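You operate a simulated robot arm through the tools that you are given. There is no shell and no other tool.

You run a simulated two-armed robot. Do the job below in one go: nothing can be reset, and whatever is moved stays where it is left.

Task
Tighten the strap on the PARTS carton and seal it.
Fine: shut the drawer first; ratchet till a green mark shows, one stroke of the seal lever, then work the ratchet again to prove it holds.

It is judged by the outcome, as a careful person would: the job done as asked, and still so three seconds after it is handed in. It fails if anything else is knocked over, pushed out of place, dropped, spilled or broken. A push-on lid holds only when it is set on centred and level and pressed home; a screw cap is set on level and turned clockwise until tight.

Robot
Two 7-joint arms with two-finger grippers on one trunk that stands fixed in place. Base frame: the origin is at the foot of the trunk, x ahead of it, y to its left, z up. Lengths are in mm, angles in rad, forces in N, time in s.
The left shoulder is at [70, 139, 1030], the right one opposite. With the tool pointing down near the work surface each hand reaches from about 100 to 660 mm from the base axis, measured 20 degrees to its own side. Payload 3.43 kg a hand.
Tool frame (each hand has its own): the origin (TCP) lies between the finger pads and is the grasp point; the fingertips stand 30 mm ahead of it; z points along the fingers, y is the line along which they close. The gripper opens to 104 mm; its body begins 57 mm behind the TCP.
Orientation is told as [roll, pitch, yaw] about the base's x, y, z axes, in that order, counted from this pose: with the fingers straight down and closing along the base's y, the tool's x points along the base's -x, its y along +y and its z along -z.

Tools
- The arms move only by the tool jog_arm. It takes "left_motion", "right_motion" or both (then of equal length, played together; a hand with none holds still); each is a list of rows, each an object (a shift or turn left out is 0, a gripper value left out holds the last) with "rotation": the turn, a rotation vector about the base's x, y, z in units of 180 degrees (1.0 is 180 degrees), a list of three; "xyz": the shift along the base's x, y, z in units of 100 mm (1.0 is 100 mm), a list of three; "gripper": the opening, from 0 (shut) to 1 (fully open). In form: [{"rotation": [rx, ry, rz], "xyz": [tx, ty, tz], "gripper": gripper}, ...]. A call has 1 to 20 rows; each row is the pose to reach, as a shift and turn from the pose commanded when the call began. A call with a number of a shift or a turn outside -1 to 1 is refused whole. A row lasts 0.2 s, in which the tool goes at most 50 mm and 0.15 rad; a call with a longer step from one row to the next is refused whole, and so is a gripper value outside its range. Where a pose cannot be reached the arm comes as near as it can. A force on the tool above 60 N (or 10 N above the force at the start of the call, whichever is more), or a blocked arm, ends the call early, and 0.2 s more pass. Each finger travels about 45 mm/s and halts on what it meets, pressing with about 42 N; the grip force reading is that of the motor and also rises with nothing between the fingers. The clock runs only during rows and for 0.2 s after the last one: add rows that repeat a pose to give the fingers time. It gives the time, the measured TCP pose, the force on the tool (base axes), the opening and the grip force at its end, in the units of the frame above (readings bear some noise), with the torque about the TCP (base axes, N m) and any sound that the robot's microphone picked up.
- Cameras (640 x 400 px; columns grow to the right, rows downward): "scene" is now at [123, -45.2, 1252.3]; the picture's right is [-0.53, -0.85, 0.00], its down [-0.53, 0.33, -0.78] and it looks along [0.66, -0.41, -0.62] (base axes); focal length 361 px, centre (320, 200). "left" rides on the left gripper at [67, -18, -90] in its tool frame; the picture's right is [0.25, 0.97, 0.00], its down [-0.73, 0.19, -0.66] and it looks along [-0.64, 0.17, 0.75] (tool axes); focal length 218 px, centre (320, 200). "right" rides on the right gripper at [67, 18, -90] in its tool frame; the picture's right is [-0.25, 0.97, 0.00], its down [-0.73, -0.19, -0.66] and it looks along [-0.64, -0.17, 0.75] (tool axes); focal length 218 px, centre (320, 200).
- get_image(camera): a new picture of that camera. No time passes.
- move_column(by): slides the trunk up (or, below 0, down) by that many mm; the arms and the scene camera ride with it, the base frame stays. It gives what a move gives, with no picture.
- turn_head(pan, tilt): turns the head with the scene camera to pan (to the left, within 1.501 rad either way) and tilt (down, from -0.506 to 1.204), counted from straight ahead of the robot. It gives what a move gives.
- locate(camera, pixels): for up to 12 pixels [column, row] of the newest picture of that camera ("zoom" is the newest enlarged one), the place [x, y, z] in the base frame of the surface seen there, good to about 2 mm. No time passes.
- inspect(camera, box): a new picture of the part [left, top, right, bottom] of that camera's present view, enlarged. No time passes.
- job_done(): hands the job in; it is judged then, once.

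Open the grippers and draw the arms clear of the work before you hand the job in, unless the task says otherwise.

The tools are called after ">>>" as a command line: name --argument value ..., lists and objects as JSON in quotes. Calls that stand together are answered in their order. jog_arm: Moves the arms, as the interface text tells. Its arguments: {"type":"object","properties":{"left_motion":{"type":"array","items":{"type":"object","properties":{"rotation":{"type":"array","items":{"type":"number"}},"xyz":{"type":"array","items":{"type":"number"}},"gripper":{"type":"number"}}}},"right_motion":{"type":"array","items":{"type":"object","properties":{"rotation":{"type":"array","items":{"type":"number"}},"xyz":{"type":"array","items":{"type":"number"}},"gripper":{"type":"number"}}}}},"required":[]} The other tools are called the same way: move_column (by) moves the trunk up or down; turn_head (pan, tilt) turns the head that bears the scene camera; get_image (camera) takes a picture; locate (camera, pixels) gives the place of the surface under pixels of a picture; inspect (camera, box) takes an enlarged picture of a part of a camera's view; job_done () hands the job in.

At the start:

```text
clock: 0.0
left_position: [369.4, -74.0, 1031.2]
left_ee_rot: [-0.001, 0.0, 0.001]
left_force: [0.3, 0.3, -0.6]
left_wrist_torque: [-0.03, 0.04, 0.01]
left_width: 103.7
left_finger_force: 0.0
right_position: [356.6, -496.2, 993.3]
right_ee_rot: [0.0, -0.001, -0.002]
right_force: [-0.3, 1.0, -0.2]
right_wrist_torque: [0.01, -0.02, 0.02]
right_width: 103.7
right_finger_force: 0.1
trunk travel left (down, up): [-525.0, 415.0]
head pan, tilt (commanded): [-0.555, 0.674]
```

scene: 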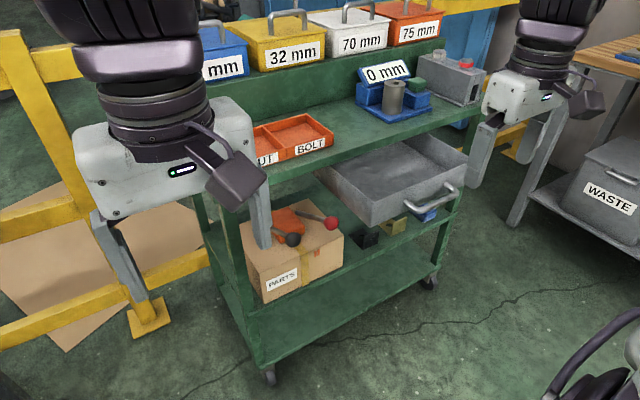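
right: 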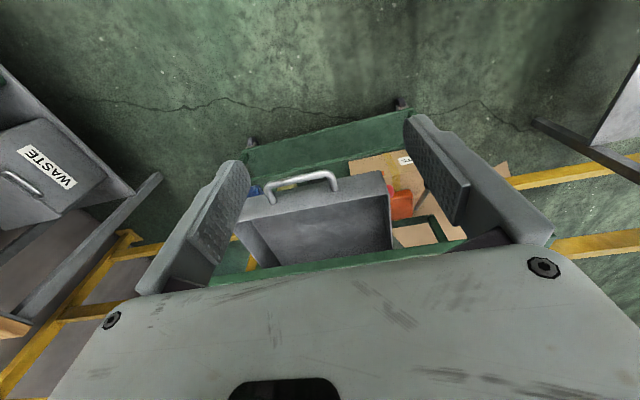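
left: 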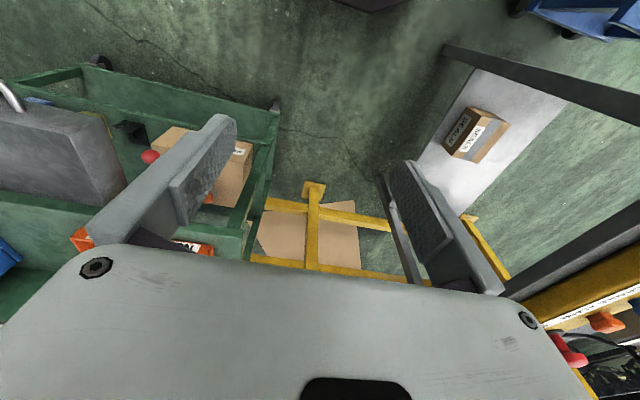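

The scene picture shows the PARTS carton around (295,255) with two lever knobs (black at 292,239; red at 332,222), and an open drawer at (400,180). I take enlarged views of both.

>>> inspect --camera "scene" --box '[220, 180, 380, 310]'

>>> inspect --camera "scene" --box '[300, 50, 500, 250]'

>>> get_image --camera "scene"

```text
3.08 times, centred on (300, 245) of scene
```

zoom: 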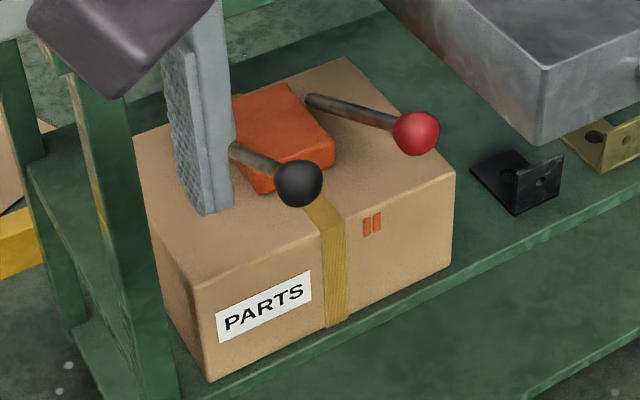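

```text
2.00 times, centred on (400, 150) of scene
```

zoom: 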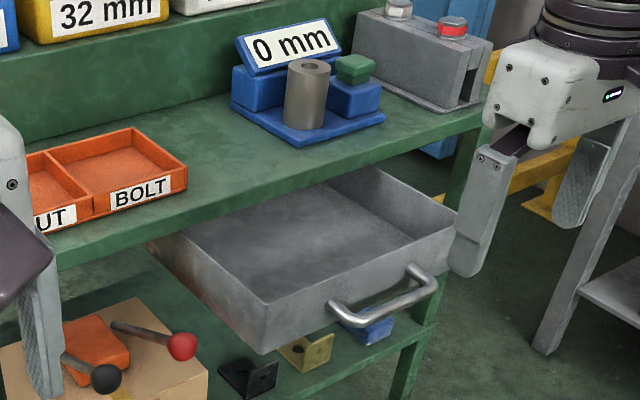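

```text
taken
```

scene: 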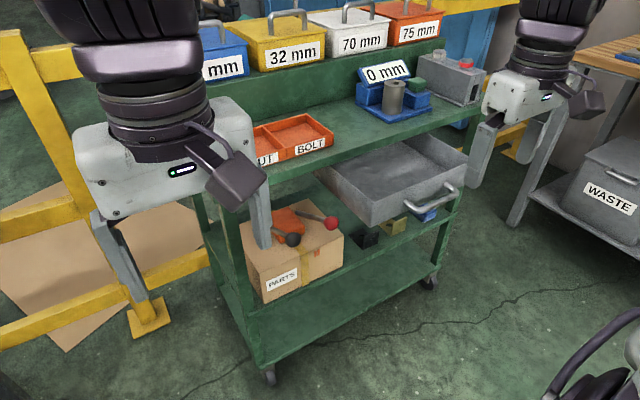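

The drawer handle bar runs from about (410,213) to (455,188) in the scene picture. I locate the handle, drawer front corners, carton corners and the two knobs.

>>> locate --camera "scene" --pixels '[[413, 211], [437, 202], [455, 189], [371, 225], [468, 162], [470, 153], [316, 174], [292, 239], [332, 222], [288, 160], [332, 140], [440, 115]]'

>>> locate --camera "scene" --pixels '[[270, 302], [341, 268], [343, 236], [265, 272], [242, 232], [306, 202], [310, 250], [313, 255], [285, 225], [240, 292], [255, 330], [430, 255]]'

```text
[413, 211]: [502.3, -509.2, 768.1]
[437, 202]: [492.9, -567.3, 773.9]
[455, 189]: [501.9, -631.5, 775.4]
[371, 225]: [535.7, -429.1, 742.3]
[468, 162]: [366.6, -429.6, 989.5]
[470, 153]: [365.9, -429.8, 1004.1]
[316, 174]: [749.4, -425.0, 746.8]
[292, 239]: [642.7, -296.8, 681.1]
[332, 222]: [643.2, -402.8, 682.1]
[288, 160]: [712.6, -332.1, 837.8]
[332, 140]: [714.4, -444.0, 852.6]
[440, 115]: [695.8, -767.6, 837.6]
```

```text
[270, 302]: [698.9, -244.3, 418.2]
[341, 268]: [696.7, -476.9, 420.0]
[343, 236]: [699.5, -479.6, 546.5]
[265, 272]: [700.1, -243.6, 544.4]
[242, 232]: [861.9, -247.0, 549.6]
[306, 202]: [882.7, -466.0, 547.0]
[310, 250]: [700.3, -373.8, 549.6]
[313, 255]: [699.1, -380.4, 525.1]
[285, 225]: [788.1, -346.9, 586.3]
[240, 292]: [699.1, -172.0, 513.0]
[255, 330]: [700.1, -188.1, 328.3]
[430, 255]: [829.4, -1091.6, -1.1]
```

Carton spans x≈699–882, y≈-244…-478, top z≈548; the knobs sit at about x=643, z=681, and the drawer's front at x≈535. I look closer at the tool on the carton and the drawer's inside and right end.

>>> inspect --camera "scene" --box '[265, 195, 345, 245]'

>>> inspect --camera "scene" --box '[310, 120, 480, 240]'

>>> locate --camera "scene" --pixels '[[285, 212], [277, 222], [296, 208], [305, 216], [302, 215], [318, 218], [281, 234], [299, 216], [276, 212], [290, 231]]'

```text
8.00 times, centred on (305, 220) of scene
```

zoom: 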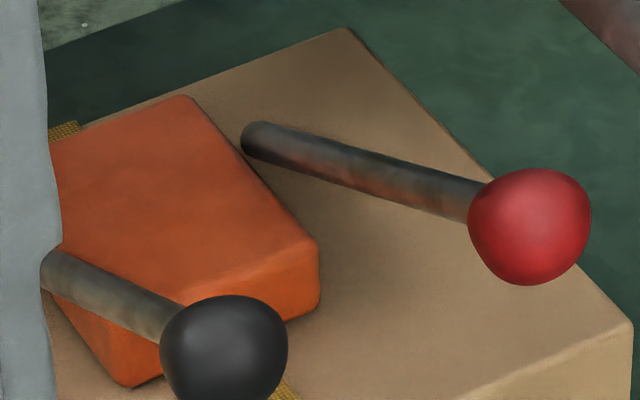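

```text
3.33 times, centred on (395, 180) of scene
```

zoom: 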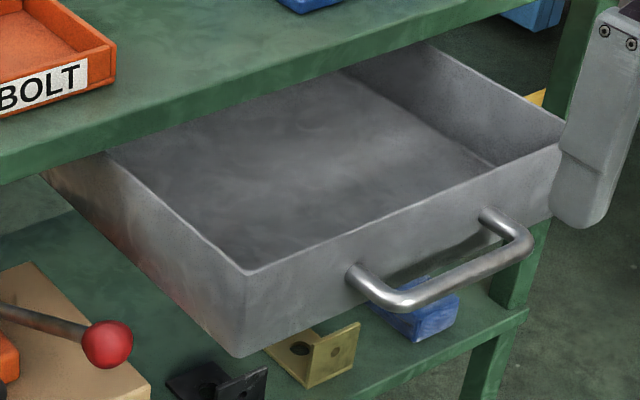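

```text
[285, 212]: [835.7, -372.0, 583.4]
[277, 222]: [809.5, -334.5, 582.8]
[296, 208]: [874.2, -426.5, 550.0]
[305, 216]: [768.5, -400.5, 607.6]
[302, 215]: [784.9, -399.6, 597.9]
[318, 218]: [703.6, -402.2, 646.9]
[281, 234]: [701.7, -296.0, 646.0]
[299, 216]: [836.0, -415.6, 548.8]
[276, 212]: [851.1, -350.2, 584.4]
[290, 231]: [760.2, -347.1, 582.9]
```

The levers pivot on the sides of the orange body: black at y≈-296, red at y≈-402, both slanting up toward me. Before moving I look around with the head for other clues and obstacles.

>>> turn_head --pan -0.2 --tilt 0.8

>>> get_image --camera "scene"

>>> turn_head --pan 0.7 --tilt 0.6

>>> get_image --camera "scene"

>>> turn_head --pan -1.3 --tilt 0.6

>>> get_image --camera "scene"

```text
clock: 0.8
left_position: [369.3, -72.9, 1030.6]
left_ee_rot: [0.0, -0.001, 0.0]
left_force: [0.0, -0.4, -0.5]
left_wrist_torque: [0.02, 0.0, 0.02]
left_width: 104.0
left_finger_force: 0.1
right_position: [357.2, -495.6, 992.6]
right_ee_rot: [0.0, 0.0, -0.001]
right_force: [-0.2, 0.1, -0.2]
right_wrist_torque: [0.01, 0.01, -0.01]
right_width: 103.8
right_finger_force: 0.1
trunk travel left (down, up): [-525.0, 415.0]
head pan, tilt (commanded): [-0.201, 0.799]
```

```text
taken
```

scene: 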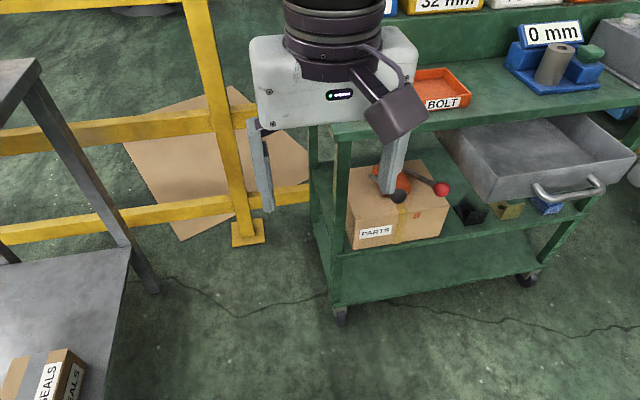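

```text
clock: 2.0
left_position: [369.4, -74.3, 1030.2]
left_ee_rot: [0.001, 0.0, -0.001]
left_force: [0.7, -0.2, -0.7]
left_wrist_torque: [0.01, 0.01, -0.05]
left_width: 104.0
left_finger_force: 0.0
right_position: [357.2, -495.2, 993.2]
right_ee_rot: [0.0, 0.0, -0.001]
right_force: [0.4, 0.1, 0.3]
right_wrist_torque: [-0.01, -0.01, -0.02]
right_width: 104.1
right_finger_force: 0.1
trunk travel left (down, up): [-525.0, 415.0]
head pan, tilt (commanded): [0.7, 0.6]
```

```text
taken
```

scene: 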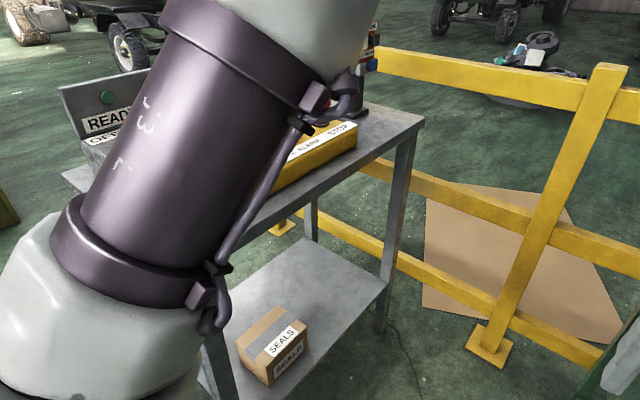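

```text
clock: 4.0
left_position: [369.5, -73.3, 1031.1]
left_ee_rot: [0.0, 0.001, 0.0]
left_force: [0.8, -0.4, -0.5]
left_wrist_torque: [-0.02, -0.02, 0.0]
left_width: 103.9
left_finger_force: 0.0
right_position: [356.0, -497.2, 993.1]
right_ee_rot: [0.0, -0.001, -0.002]
right_force: [0.0, 0.5, 0.5]
right_wrist_torque: [-0.01, -0.01, -0.03]
right_width: 104.1
right_finger_force: 0.2
trunk travel left (down, up): [-525.0, 415.0]
head pan, tilt (commanded): [-1.3, 0.6]
```

```text
taken
```

scene: 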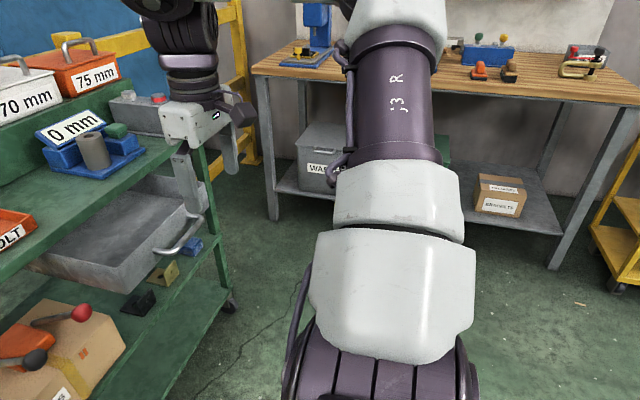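

There is a table to my left, with the left arm above it; before I lower the trunk I need to know where its edges are. I turn left and locate it.

>>> turn_head --pan 0.6 --tilt 0.75

>>> get_image --camera "scene"

```text
clock: 5.8
left_position: [369.1, -74.2, 1030.6]
left_ee_rot: [0.0, 0.0, 0.0]
left_force: [-0.5, 0.0, -0.3]
left_wrist_torque: [0.01, -0.03, -0.01]
left_width: 104.1
left_finger_force: 0.2
right_position: [357.0, -496.4, 992.9]
right_ee_rot: [0.001, 0.0, -0.002]
right_force: [-0.1, -0.6, 1.0]
right_wrist_torque: [0.0, -0.03, -0.01]
right_width: 103.9
right_finger_force: 0.1
trunk travel left (down, up): [-525.0, 415.0]
head pan, tilt (commanded): [0.6, 0.75]
```

```text
taken
```

scene: 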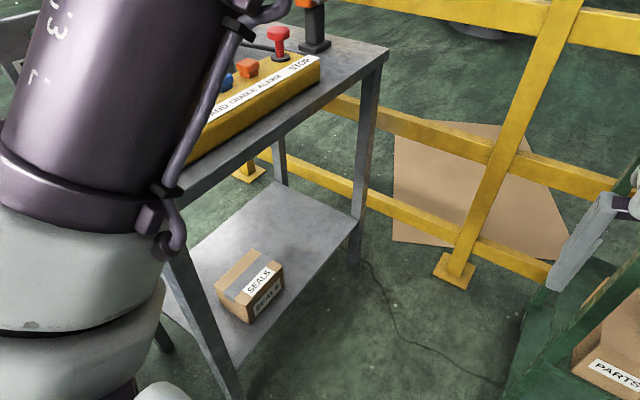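

The table's near edge runs from about (385,55) to (180,200) in this picture. I locate the edge, the control box, and the left arm's parts.

>>> locate --camera "scene" --pixels '[[385, 52], [300, 112], [215, 165], [190, 188], [310, 45], [282, 35], [215, 128], [100, 230], [60, 310], [100, 120], [160, 230], [640, 175]]'

```text
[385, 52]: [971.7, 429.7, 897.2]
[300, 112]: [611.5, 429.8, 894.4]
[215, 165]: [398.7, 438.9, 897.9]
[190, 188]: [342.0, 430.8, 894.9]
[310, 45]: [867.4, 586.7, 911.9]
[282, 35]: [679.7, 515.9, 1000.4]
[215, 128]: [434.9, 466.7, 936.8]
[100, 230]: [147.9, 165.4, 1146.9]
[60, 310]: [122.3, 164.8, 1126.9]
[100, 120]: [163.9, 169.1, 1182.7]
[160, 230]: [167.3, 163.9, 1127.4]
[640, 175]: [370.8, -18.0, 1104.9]
```

The left table edge is at y≥430, z≈897, well clear of the left arm (elbow is up, hand at y=-74). I lower the trunk by 220 mm so the shoulders come near drawer height, which also lets the camera see under the deck.

>>> move_column --by -110

>>> move_column --by -110

>>> turn_head --pan -0.555 --tilt 0.5

>>> get_image --camera "scene"

```text
clock: 7.3
left_position: [367.9, -73.8, 920.4]
left_ee_rot: [0.0, 0.0, 0.001]
left_force: [0.5, 0.2, 0.1]
left_wrist_torque: [0.0, 0.0, 0.01]
left_width: 103.9
left_finger_force: 0.0
right_position: [356.1, -496.1, 883.2]
right_ee_rot: [0.0, 0.0, -0.002]
right_force: [-0.4, 0.4, 0.0]
right_wrist_torque: [-0.02, 0.04, -0.01]
right_width: 103.9
right_finger_force: 0.0
trunk travel left (down, up): [-415.0, 525.0]
head pan, tilt (commanded): [0.6, 0.75]
```

```text
clock: 8.7
left_position: [369.4, -74.2, 810.7]
left_ee_rot: [-0.001, 0.001, 0.0]
left_force: [0.4, -0.7, 0.0]
left_wrist_torque: [0.0, 0.03, 0.0]
left_width: 104.3
left_finger_force: 0.0
right_position: [357.0, -495.3, 773.1]
right_ee_rot: [0.0, 0.0, -0.003]
right_force: [-0.1, -0.4, 0.2]
right_wrist_torque: [-0.01, 0.02, 0.01]
right_width: 103.7
right_finger_force: 0.0
trunk travel left (down, up): [-305.0, 635.0]
head pan, tilt (commanded): [0.6, 0.75]
```

```text
clock: 10.1
left_position: [369.2, -74.3, 811.2]
left_ee_rot: [-0.002, 0.0, 0.001]
left_force: [0.3, -0.8, -0.2]
left_wrist_torque: [0.0, -0.01, 0.01]
left_width: 103.9
left_finger_force: 0.0
right_position: [356.3, -496.1, 772.9]
right_ee_rot: [0.001, 0.0, -0.003]
right_force: [1.1, 0.2, -0.5]
right_wrist_torque: [0.0, -0.01, -0.01]
right_width: 104.5
right_finger_force: 0.1
trunk travel left (down, up): [-305.0, 635.0]
head pan, tilt (commanded): [-0.555, 0.499]
```

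```text
taken
```

scene: 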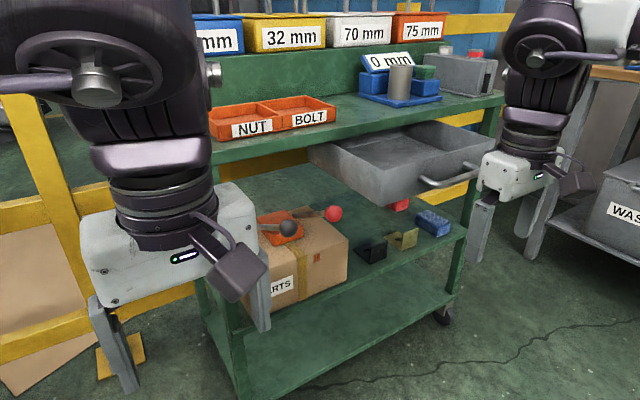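

Everything moved cleanly; the right hand is at [356,-496,773] in front of the drawer handle. I shut the right gripper and pitch the tool from down to forward (+x) in place.

>>> jog_arm --right_motion '[{"rotation": [0, -0.045, 0], "xyz": [0, 0, 0], "gripper": 0}, {"rotation": [0, -0.09, 0], "gripper": 0}, {"rotation": [0, -0.135, 0]}, {"rotation": [0, -0.18, 0]}, {"rotation": [0, -0.225, 0]}, {"rotation": [0, -0.27, 0]}, {"rotation": [0, -0.315, 0]}, {"rotation": [0, -0.36, 0]}, {"rotation": [0, -0.405, 0]}, {"rotation": [0, -0.45, 0]}, {"rotation": [0, -0.5, 0]}, {"rotation": [0, -0.5, 0]}]'

>>> get_image --camera "scene"

>>> get_image --camera "right"

```text
refused: row 11 steps farther than a row can; nothing moved
```

```text
taken
```

scene: 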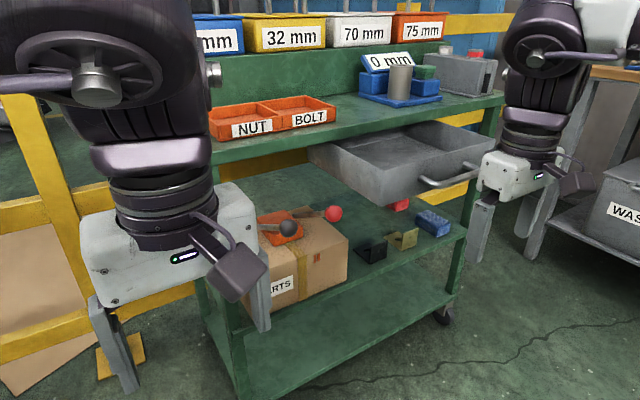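

```text
taken
```

right: 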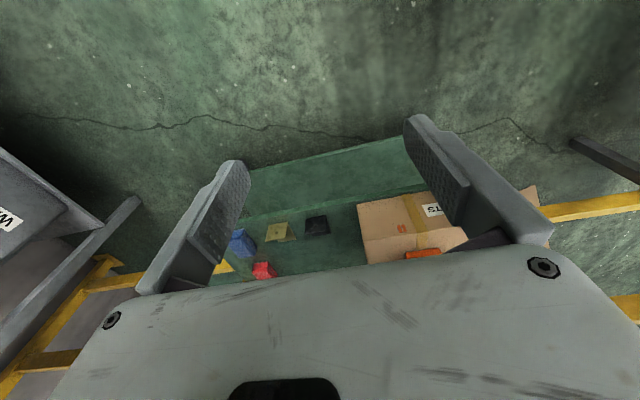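

The last step was slightly over 0.15 rad, so nothing moved. I repeat with even steps.

>>> jog_arm --right_motion '[{"rotation": [0, -0.045, 0], "gripper": 0}, {"rotation": [0, -0.09, 0], "gripper": 0}, {"rotation": [0, -0.135, 0]}, {"rotation": [0, -0.18, 0]}, {"rotation": [0, -0.225, 0]}, {"rotation": [0, -0.27, 0]}, {"rotation": [0, -0.315, 0]}, {"rotation": [0, -0.36, 0]}, {"rotation": [0, -0.405, 0]}, {"rotation": [0, -0.45, 0]}, {"rotation": [0, -0.48, 0]}, {"rotation": [0, -0.5, 0]}, {"rotation": [0, -0.5, 0]}]'

>>> get_image --camera "scene"

>>> get_image --camera "right"

```text
clock: 12.8
left_position: [368.7, -73.0, 811.5]
left_ee_rot: [0.001, 0.0, -0.001]
left_force: [-0.5, 0.2, 0.0]
left_wrist_torque: [-0.01, 0.05, 0.0]
left_width: 104.2
left_finger_force: 0.0
right_position: [357.9, -495.3, 773.5]
right_ee_rot: [2.701, -1.568, -2.702]
right_force: [0.2, 0.4, 0.3]
right_wrist_torque: [0.01, 0.02, -0.03]
right_width: 0.1
right_finger_force: 34.5
trunk travel left (down, up): [-305.0, 635.0]
head pan, tilt (commanded): [-0.555, 0.499]
```

```text
taken
```

scene: 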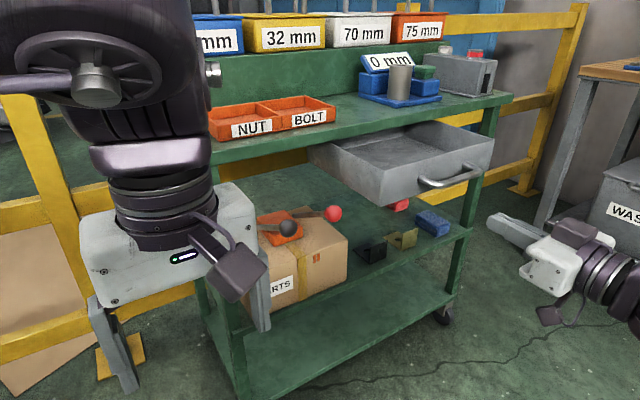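

```text
taken
```

right: 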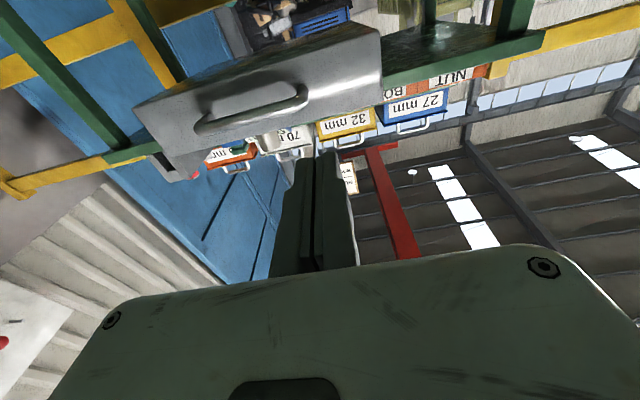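

The right hand now points forward, shut. In the scene picture the drawer front runs from (380,200) to (493,165) with its handle at (420,182)–(480,172); I locate handle and face points precisely.

>>> inspect --camera "scene" --box '[360, 110, 520, 220]'

>>> locate --camera "scene" --pixels '[[422, 183], [436, 187], [455, 181], [476, 174], [381, 204], [380, 172], [491, 167], [491, 140], [430, 160], [310, 138], [335, 125], [500, 98]]'

```text
3.64 times, centred on (440, 165) of scene
```

zoom: 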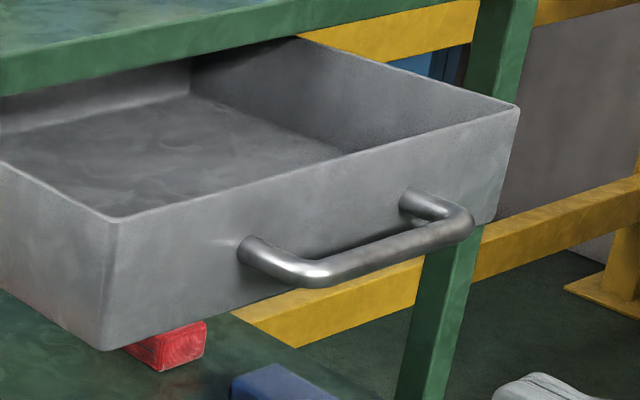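

```text
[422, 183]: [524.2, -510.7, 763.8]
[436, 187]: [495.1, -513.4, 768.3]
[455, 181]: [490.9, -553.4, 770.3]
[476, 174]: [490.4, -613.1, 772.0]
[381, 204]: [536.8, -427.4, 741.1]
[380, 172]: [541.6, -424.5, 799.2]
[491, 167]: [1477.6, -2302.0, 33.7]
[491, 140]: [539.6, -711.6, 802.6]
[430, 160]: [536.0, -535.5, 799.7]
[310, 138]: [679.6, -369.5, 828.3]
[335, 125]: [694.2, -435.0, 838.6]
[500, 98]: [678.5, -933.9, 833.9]
```

Handle bar: front at x≈490, y≈-510…-630, z≈771; drawer face x≈537, y centre ≈-568; deck edge at x≈680. I bring the shut fingertips in line with the bar's middle, then to ~15 mm short of it.

>>> jog_arm --right_motion '[{"xyz": [0, -0.36, 0], "gripper": 0}, {"xyz": [0, -0.72, -0.02]}, {"xyz": [0.4, -0.72, -0.02]}, {"xyz": [0.8, -0.72, -0.02]}, {"xyz": [0.8, -0.72, -0.02]}]'

>>> get_image --camera "scene"

>>> get_image --camera "right"

```text
clock: 14.1
left_position: [368.5, -72.9, 811.5]
left_ee_rot: [0.0, -0.001, 0.0]
left_force: [0.0, -0.6, 0.8]
left_wrist_torque: [-0.04, -0.02, -0.01]
left_width: 103.7
left_finger_force: 0.0
right_position: [436.6, -568.3, 771.5]
right_ee_rot: [1.887, -1.568, -1.888]
right_force: [-0.5, -0.1, -0.3]
right_wrist_torque: [-0.01, 0.01, 0.02]
right_width: 0.0
right_finger_force: 35.0
trunk travel left (down, up): [-305.0, 635.0]
head pan, tilt (commanded): [-0.555, 0.499]
```

```text
taken
```

scene: 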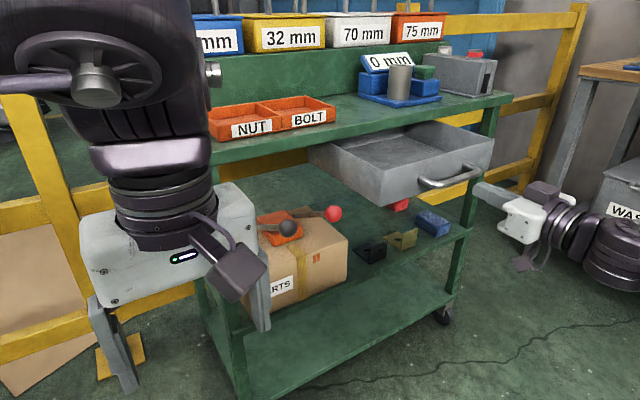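

```text
taken
```

right: 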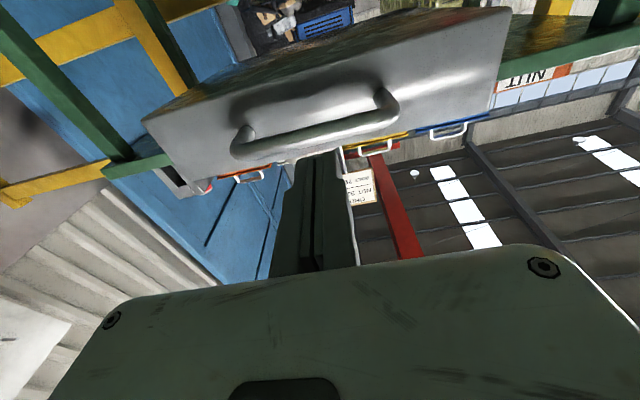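

The fingertips are lined up with the bar, ~15–20 mm off it. I also spot a small sign at (360,190) in the right view; I zoom on it in case it gives instructions.

>>> inspect --camera "right" --box '[330, 155, 410, 205]'

>>> jog_arm --right_motion '[{"xyz": [0.1, 0, 0], "gripper": 0}, {"xyz": [0.2, 0, 0]}, {"xyz": [0.3, 0, 0]}, {"xyz": [0.4, 0, 0]}, {"xyz": [0.5, 0, 0]}, {"xyz": [0.6, 0, 0]}]'

>>> get_image --camera "scene"

```text
8.00 times, centred on (370, 180) of right
```

zoom: 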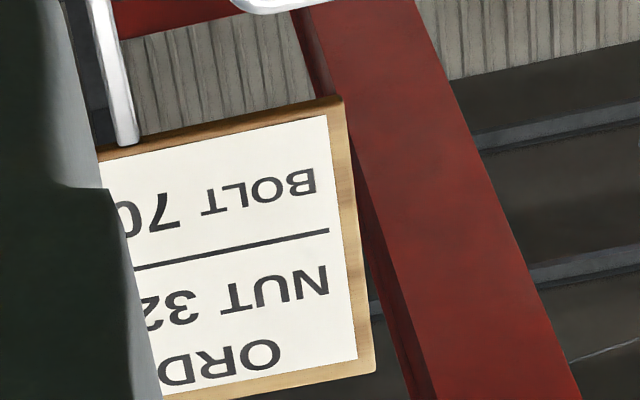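

```text
clock: 15.4
left_position: [368.5, -74.1, 810.5]
left_ee_rot: [0.0, 0.0, 0.0]
left_force: [0.2, 1.2, 0.0]
left_wrist_torque: [0.01, -0.05, -0.01]
left_width: 104.2
left_finger_force: 0.0
right_position: [496.0, -567.3, 771.3]
right_ee_rot: [1.051, -1.57, -1.051]
right_force: [-0.2, 0.7, -0.5]
right_wrist_torque: [0.01, 0.04, 0.02]
right_width: 0.2
right_finger_force: 34.1
trunk travel left (down, up): [-305.0, 635.0]
head pan, tilt (commanded): [-0.555, 0.499]
```

```text
taken
```

scene: 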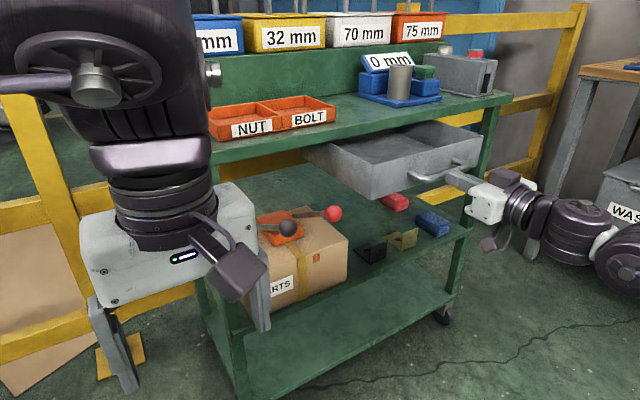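

The sign is only an order sheet (nut/bolt), not about the strap. The drawer is sliding in with nearly no force (TCP x=496), so I keep pushing slowly.

>>> jog_arm --right_motion '[{"xyz": [0.1, 0, 0], "gripper": 0}, {"xyz": [0.2, 0, 0]}, {"xyz": [0.3, 0, 0]}, {"xyz": [0.4, 0, 0]}, {"xyz": [0.5, 0, 0]}, {"xyz": [0.6, 0, 0]}, {"xyz": [0.7, 0, 0]}, {"xyz": [0.8, 0, 0]}]'

>>> get_image --camera "scene"

```text
clock: 17.2
left_position: [369.5, -72.9, 810.8]
left_ee_rot: [-0.001, -0.001, -0.002]
left_force: [1.0, 0.2, 0.4]
left_wrist_torque: [-0.01, 0.0, 0.04]
left_width: 104.1
left_finger_force: 0.1
right_position: [576.3, -567.1, 770.9]
right_ee_rot: [0.99, -1.569, -0.989]
right_force: [0.1, 0.0, -0.5]
right_wrist_torque: [-0.03, -0.01, 0.0]
right_width: 0.0
right_finger_force: 34.9
trunk travel left (down, up): [-305.0, 635.0]
head pan, tilt (commanded): [-0.555, 0.499]
```

```text
taken
```

scene: 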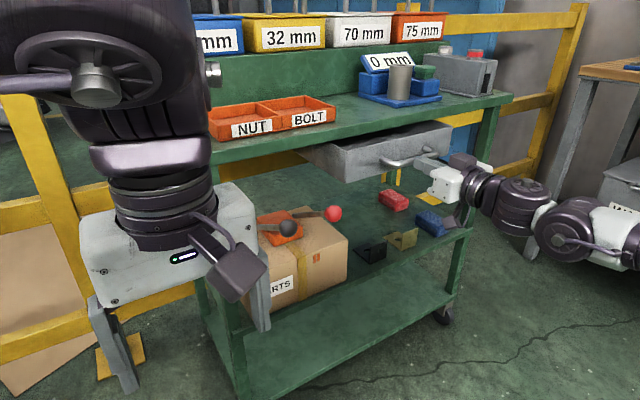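

The drawer front is now near x≈655, still about 30 mm proud of the deck edge at x≈680. I continue in smaller steps until it stops.

>>> jog_arm --right_motion '[{"xyz": [0.06, 0, 0], "gripper": 0}, {"xyz": [0.12, 0, 0]}, {"xyz": [0.18, 0, 0]}, {"xyz": [0.24, 0, 0]}, {"xyz": [0.3, 0, 0]}, {"xyz": [0.36, 0, 0]}, {"xyz": [0.42, 0, 0]}]'

>>> get_image --camera "scene"

```text
clock: 18.9
left_position: [369.2, -74.5, 810.3]
left_ee_rot: [0.001, 0.001, -0.002]
left_force: [-0.2, -0.2, -0.7]
left_wrist_torque: [0.0, -0.01, 0.02]
left_width: 103.8
left_finger_force: 0.0
right_position: [619.3, -568.4, 770.0]
right_ee_rot: [1.439, -1.569, -1.439]
right_force: [1.3, -0.3, 0.2]
right_wrist_torque: [-0.02, 0.02, 0.01]
right_width: 0.0
right_finger_force: 34.2
trunk travel left (down, up): [-305.0, 635.0]
head pan, tilt (commanded): [-0.555, 0.499]
```

```text
taken
```

scene: 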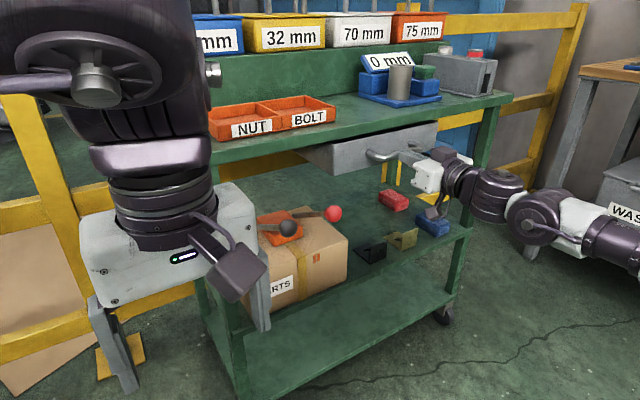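

It is still moving freely (TCP x=619). I keep pushing gently until it meets its stop.

>>> jog_arm --right_motion '[{"xyz": [0.05, 0, 0], "gripper": 0}, {"xyz": [0.1, 0, 0]}, {"xyz": [0.15, 0, 0]}, {"xyz": [0.2, 0, 0]}, {"xyz": [0.25, 0, 0]}, {"xyz": [0.3, 0, 0]}, {"xyz": [0.35, 0, 0]}, {"xyz": [0.4, 0, 0]}]'

>>> get_image --camera "scene"

>>> inspect --camera "scene" --box '[290, 90, 450, 200]'

```text
clock: 20.0
left_position: [362.4, -73.7, 814.0]
left_ee_rot: [0.001, -0.008, 0.001]
left_force: [0.1, -0.5, -0.3]
left_wrist_torque: [0.0, 0.02, 0.01]
left_width: 103.9
left_finger_force: 0.0
right_position: [633.1, -567.7, 772.0]
right_ee_rot: [-0.428, -1.564, 0.431]
right_force: [-75.2, 3.5, -5.0]
right_wrist_torque: [0.51, 0.21, 0.21]
right_width: 5.8
right_finger_force: 34.8
trunk travel left (down, up): [-305.0, 635.0]
head pan, tilt (commanded): [-0.555, 0.499]
stopped in row 5 (right hand): the force on the tool passed its limit at 69 N (the readings are from after the stop); the commanded pose is now the measured one
```

```text
taken
```

scene: 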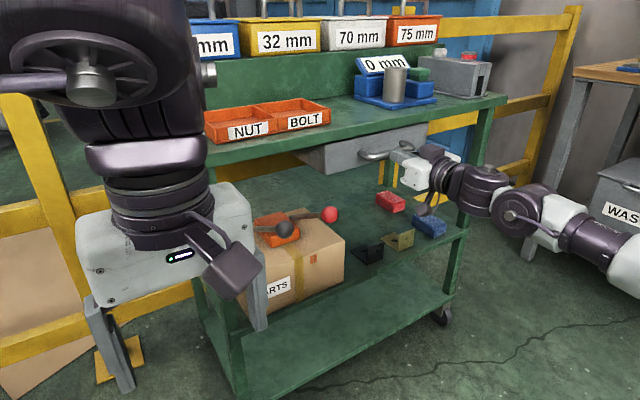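

```text
3.64 times, centred on (370, 145) of scene
```

zoom: 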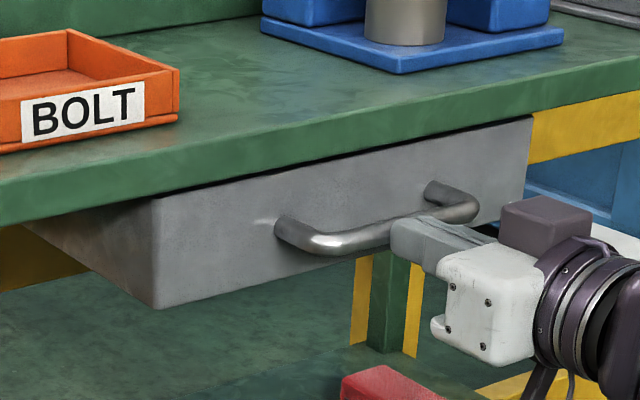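

The push stopped at 69 N with TCP x≈633: the drawer has met its stop. I back off slowly in -x and check that the drawer stays in.

>>> jog_arm --right_motion '[{"xyz": [-0.05, 0, 0], "gripper": 0}, {"xyz": [-0.15, 0, 0]}, {"xyz": [-0.3, 0, 0]}, {"xyz": [-0.6, 0, 0]}, {"xyz": [-0.9, 0, 0]}, {"xyz": [-0.9, 0, 0]}]'

>>> get_image --camera "scene"

>>> locate --camera "scene" --pixels '[[332, 165], [335, 150], [390, 150], [421, 140], [375, 155], [310, 138], [340, 132], [420, 118], [330, 214], [283, 226], [310, 255], [270, 290]]'

```text
clock: 21.4
left_position: [370.3, -72.4, 810.0]
left_ee_rot: [-0.001, 0.0, 0.004]
left_force: [-0.2, 0.4, -0.2]
left_wrist_torque: [0.02, -0.02, -0.01]
left_width: 103.9
left_finger_force: 0.0
right_position: [551.5, -566.3, 765.4]
right_ee_rot: [-0.008, -1.558, 0.014]
right_force: [0.3, 0.5, -0.3]
right_wrist_torque: [-0.01, 0.03, 0.01]
right_width: 0.1
right_finger_force: 34.8
trunk travel left (down, up): [-305.0, 635.0]
head pan, tilt (commanded): [-0.555, 0.499]
```

```text
taken
```

scene: 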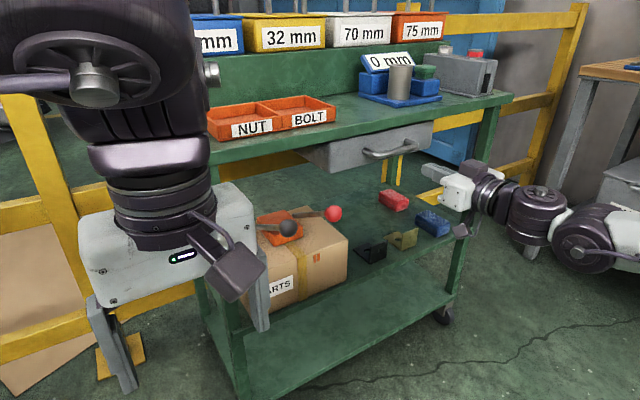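

```text
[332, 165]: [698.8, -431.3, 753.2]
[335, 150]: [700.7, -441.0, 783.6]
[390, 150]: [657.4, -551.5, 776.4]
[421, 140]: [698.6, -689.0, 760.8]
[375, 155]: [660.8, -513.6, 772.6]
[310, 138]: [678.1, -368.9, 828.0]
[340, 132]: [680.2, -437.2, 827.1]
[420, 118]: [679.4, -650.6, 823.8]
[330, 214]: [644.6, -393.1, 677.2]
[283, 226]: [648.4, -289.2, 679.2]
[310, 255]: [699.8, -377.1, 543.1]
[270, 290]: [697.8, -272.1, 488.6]
```

The drawer face stays at x≈699, flush with the cart's legs, handle at x≈658: shut. Now I look at the strapping tool with the left and right hand cameras to tell the levers apart.

>>> get_image --camera "left"

>>> get_image --camera "right"

>>> inspect --camera "scene" --box '[250, 195, 360, 300]'

```text
taken
```

left: 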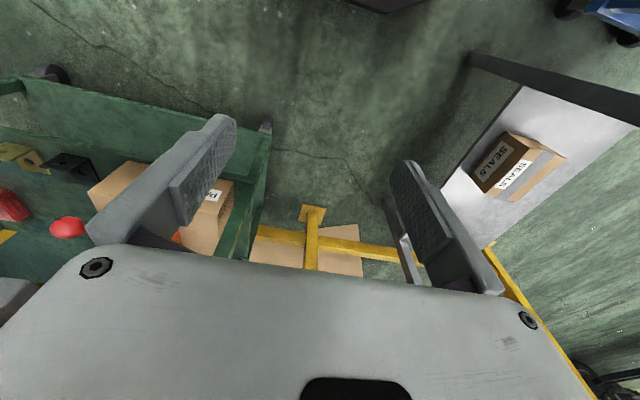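

```text
taken
```

right: 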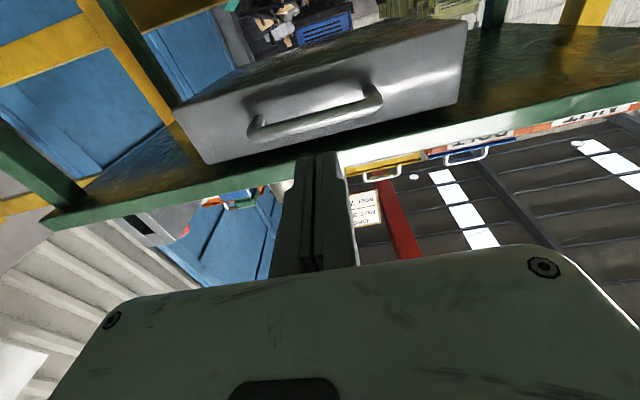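

```text
3.81 times, centred on (305, 248) of scene
```

zoom: 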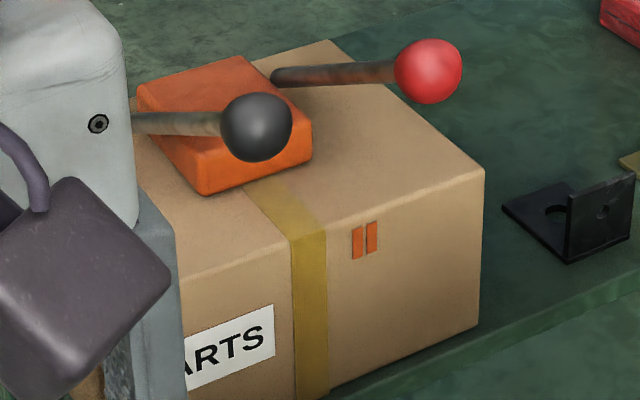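

The left hand hides part of the black lever; I draw the left hand back and to the left so that the scene camera has a clear view.

>>> jog_arm --left_motion '[{"xyz": [-0.3, 0.3, 0]}, {"xyz": [-0.6, 0.6, 0]}, {"xyz": [-0.8, 0.95, 0]}, {"xyz": [-1.0, 1.0, 0]}, {"xyz": [-1.0, 1.0, 0]}]'

>>> jog_arm --left_motion '[{"xyz": [0, 0.4, 0]}, {"xyz": [0, 0.8, 0]}, {"xyz": [0, 1.0, 0]}, {"xyz": [0, 1.0, 0]}]'

>>> turn_head --pan -0.45 --tilt 0.55

>>> get_image --camera "scene"

```text
clock: 22.6
left_position: [269.1, 26.5, 810.3]
left_ee_rot: [0.0, 0.0, 0.004]
left_force: [-0.3, -0.2, -0.4]
left_wrist_torque: [0.05, 0.02, -0.03]
left_width: 104.0
left_finger_force: 0.0
right_position: [552.1, -566.2, 766.3]
right_ee_rot: [-0.113, -1.557, 0.12]
right_force: [0.0, 0.0, 0.9]
right_wrist_torque: [0.0, 0.0, 0.0]
right_width: 0.0
right_finger_force: 34.6
trunk travel left (down, up): [-305.0, 635.0]
head pan, tilt (commanded): [-0.555, 0.499]
```

```text
clock: 23.6
left_position: [269.5, 126.8, 810.8]
left_ee_rot: [0.002, -0.001, 0.002]
left_force: [0.1, 1.0, 0.6]
left_wrist_torque: [-0.01, 0.03, 0.0]
left_width: 104.1
left_finger_force: 0.0
right_position: [553.3, -566.7, 765.3]
right_ee_rot: [-0.077, -1.559, 0.084]
right_force: [0.8, 0.3, 0.1]
right_wrist_torque: [0.0, -0.03, 0.01]
right_width: 0.0
right_finger_force: 35.0
trunk travel left (down, up): [-305.0, 635.0]
head pan, tilt (commanded): [-0.555, 0.499]
```

```text
clock: 24.2
left_position: [269.2, 127.1, 811.8]
left_ee_rot: [0.001, 0.0, 0.001]
left_force: [-0.3, 0.9, 1.8]
left_wrist_torque: [0.02, 0.03, 0.0]
left_width: 103.7
left_finger_force: 0.1
right_position: [551.9, -567.4, 766.3]
right_ee_rot: [-0.1, -1.558, 0.104]
right_force: [0.2, -1.4, 0.1]
right_wrist_torque: [-0.02, -0.02, 0.01]
right_width: 0.0
right_finger_force: 34.3
trunk travel left (down, up): [-305.0, 635.0]
head pan, tilt (commanded): [-0.45, 0.55]
```

```text
taken
```

scene: 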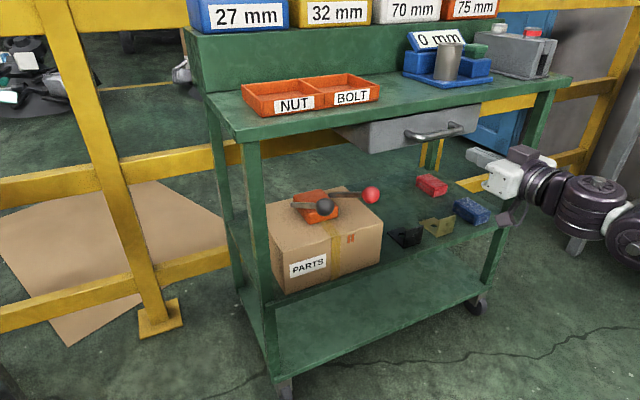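

The view is clear now: black knob at (325,206), red at (371,195). I zoom in on the tool and its surroundings.

>>> inspect --camera "scene" --box '[280, 180, 392, 250]'

>>> inspect --camera "scene" --box '[285, 183, 349, 223]'

>>> locate --camera "scene" --pixels '[[325, 206], [371, 195], [295, 205], [305, 205], [333, 194], [345, 195], [305, 195], [326, 192], [312, 222], [340, 213], [332, 215], [300, 200]]'

```text
5.71 times, centred on (336, 215) of scene
```

zoom: 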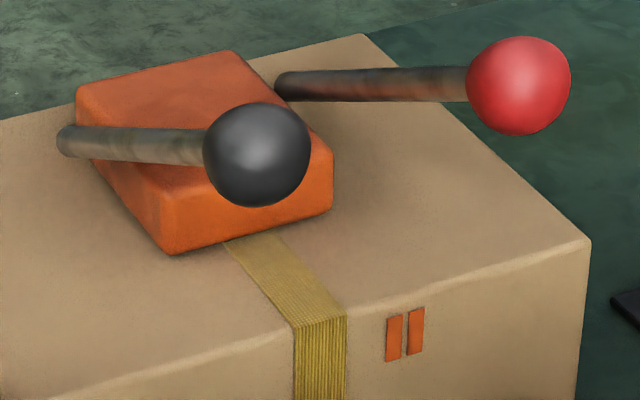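

```text
10.00 times, centred on (317, 203) of scene
```

zoom: 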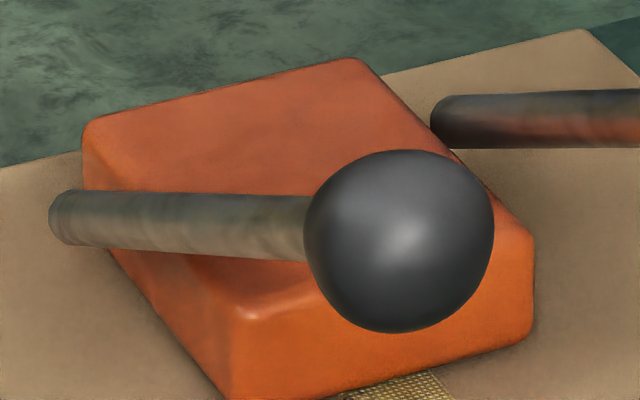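

```text
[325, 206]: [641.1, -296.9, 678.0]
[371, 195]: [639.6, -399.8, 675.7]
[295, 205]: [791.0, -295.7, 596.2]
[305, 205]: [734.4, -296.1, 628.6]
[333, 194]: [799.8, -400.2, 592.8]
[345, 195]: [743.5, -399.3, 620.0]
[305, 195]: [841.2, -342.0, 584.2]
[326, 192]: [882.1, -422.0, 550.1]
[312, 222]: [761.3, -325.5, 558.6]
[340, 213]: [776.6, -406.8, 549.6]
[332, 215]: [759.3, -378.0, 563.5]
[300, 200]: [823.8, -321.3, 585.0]
```

No label shows on this side yet. I zoom on the twin orange bars on the carton front near (348,240), and on the strap and PARTS label.

>>> inspect --camera "scene" --box '[330, 225, 370, 250]'

>>> inspect --camera "scene" --box '[345, 180, 393, 210]'

>>> inspect --camera "scene" --box '[286, 185, 334, 215]'

```text
16.00 times, centred on (350, 238) of scene
```

zoom: 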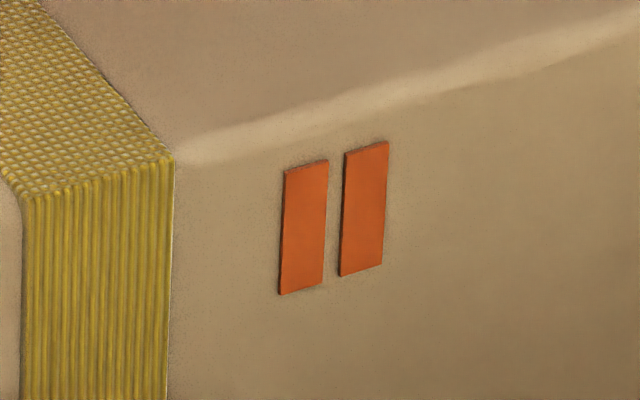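

```text
13.33 times, centred on (369, 195) of scene
```

zoom: 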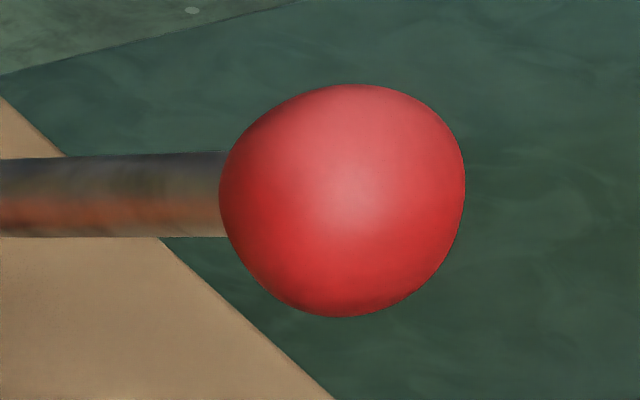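

```text
13.33 times, centred on (310, 200) of scene
```

zoom: 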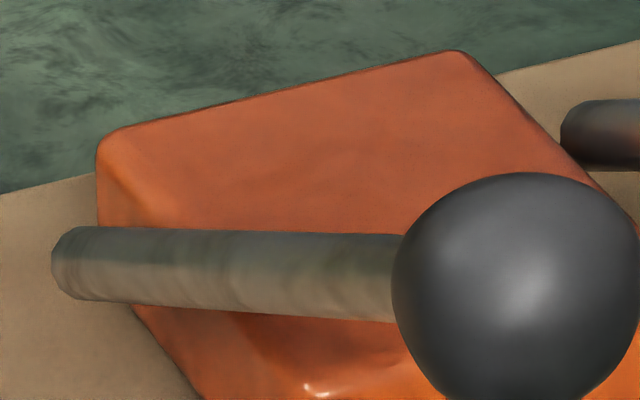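

The two orange bars are raised plates, likely the tension indicator; nothing labels the levers yet. I back the right hand off and pitch it to 45° below horizontal so its camera looks straight at the tool.

>>> jog_arm --right_motion '[{"xyz": [-0.35, 0, 0], "rotation": [0, 0.04, 0]}, {"xyz": [-0.7, 0.1, 0], "rotation": [0, 0.08, 0]}, {"xyz": [-0.9, 0.4, 0], "rotation": [0, 0.12, 0]}, {"xyz": [-0.9, 0.8, 0], "rotation": [0, 0.16, 0]}, {"xyz": [-0.9, 1.0, 0], "rotation": [0, 0.2, 0]}, {"xyz": [-0.9, 1.0, 0], "rotation": [0, 0.245, 0]}, {"xyz": [-0.9, 1.0, 0], "rotation": [0, 0.245, 0]}]'

>>> jog_arm --right_motion '[{"xyz": [0, 0.45, 0]}, {"xyz": [0, 0.9, 0]}, {"xyz": [0, 1.0, 0]}, {"xyz": [0, 1.0, 0]}]'

>>> get_image --camera "right"

>>> get_image --camera "scene"

```text
clock: 25.9
left_position: [268.9, 125.7, 811.7]
left_ee_rot: [0.0, 0.0, 0.001]
left_force: [0.6, -1.2, -0.1]
left_wrist_torque: [0.0, 0.03, 0.02]
left_width: 103.7
left_finger_force: 0.1
right_position: [461.4, -466.6, 767.4]
right_ee_rot: [0.007, -0.788, 0.0]
right_force: [0.0, 0.5, 0.2]
right_wrist_torque: [0.03, 0.0, 0.0]
right_width: 0.0
right_finger_force: 35.2
trunk travel left (down, up): [-305.0, 635.0]
head pan, tilt (commanded): [-0.45, 0.55]
```

```text
clock: 26.9
left_position: [268.7, 126.6, 809.8]
left_ee_rot: [0.001, -0.001, 0.004]
left_force: [-0.4, -0.1, -0.1]
left_wrist_torque: [-0.05, -0.03, -0.01]
left_width: 104.3
left_finger_force: 0.0
right_position: [463.3, -364.7, 766.8]
right_ee_rot: [0.007, -0.788, 0.003]
right_force: [0.1, 0.5, -0.3]
right_wrist_torque: [-0.01, 0.0, 0.0]
right_width: 0.0
right_finger_force: 35.1
trunk travel left (down, up): [-305.0, 635.0]
head pan, tilt (commanded): [-0.45, 0.55]
```

```text
taken
```

right: 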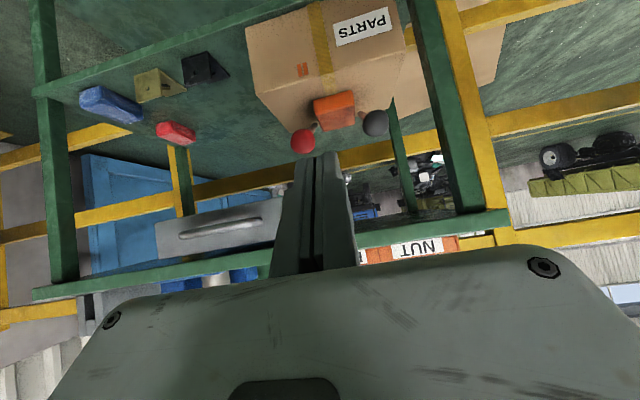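

```text
taken
```

scene: 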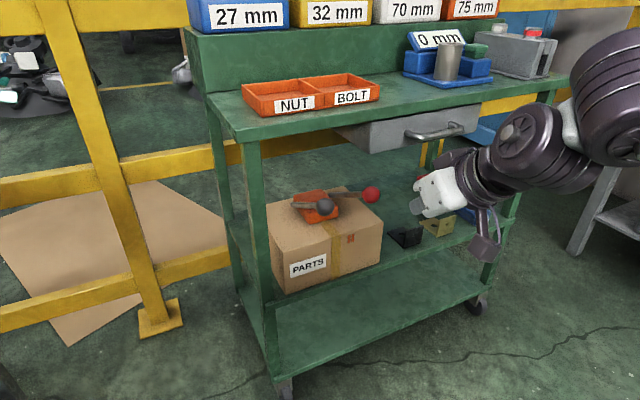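

The right camera sees the tool (upside-down): red knob (303,141), black knob (375,122), orange body (335,110). I zoom in there.

>>> inspect --camera "right" --box '[276, 80, 404, 160]'

>>> inspect --camera "right" --box '[300, 85, 364, 125]'

```text
5.00 times, centred on (340, 120) of right
```

zoom: 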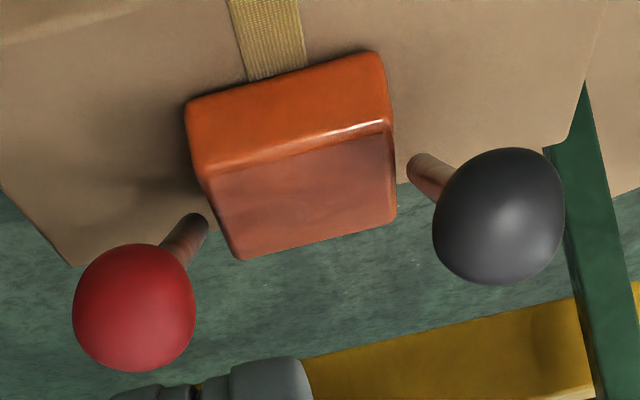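

```text
10.00 times, centred on (332, 105) of right
```

zoom: 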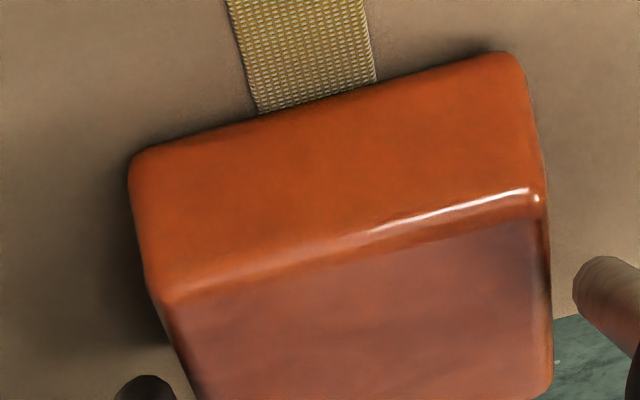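

No labels on the body from here either. I cross-check the knob and rod positions through the right camera.

>>> locate --camera "right" --pixels '[[376, 123], [303, 141], [362, 115], [359, 113], [313, 126], [315, 124], [318, 113], [354, 107], [335, 95], [325, 60], [345, 118], [375, 113]]'

>>> inspect --camera "right" --box '[350, 100, 398, 130]'

```text
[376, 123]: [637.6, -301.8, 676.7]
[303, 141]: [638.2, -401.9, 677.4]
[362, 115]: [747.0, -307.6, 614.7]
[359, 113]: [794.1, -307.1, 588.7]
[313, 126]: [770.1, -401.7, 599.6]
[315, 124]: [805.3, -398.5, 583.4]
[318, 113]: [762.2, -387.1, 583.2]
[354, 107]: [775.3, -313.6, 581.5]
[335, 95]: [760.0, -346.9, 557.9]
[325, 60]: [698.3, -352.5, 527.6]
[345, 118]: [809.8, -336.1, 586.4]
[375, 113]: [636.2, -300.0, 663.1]
```

```text
13.33 times, centred on (374, 115) of right
```

zoom: 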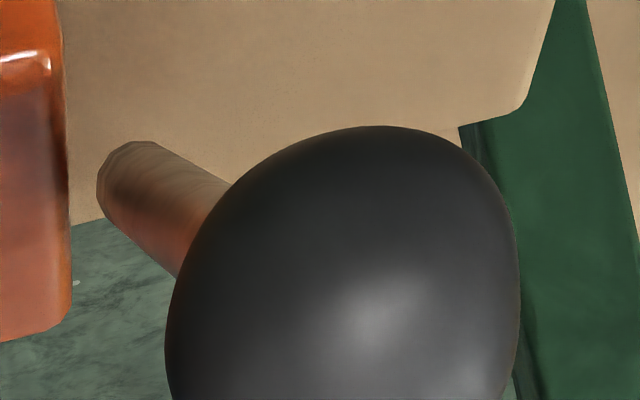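

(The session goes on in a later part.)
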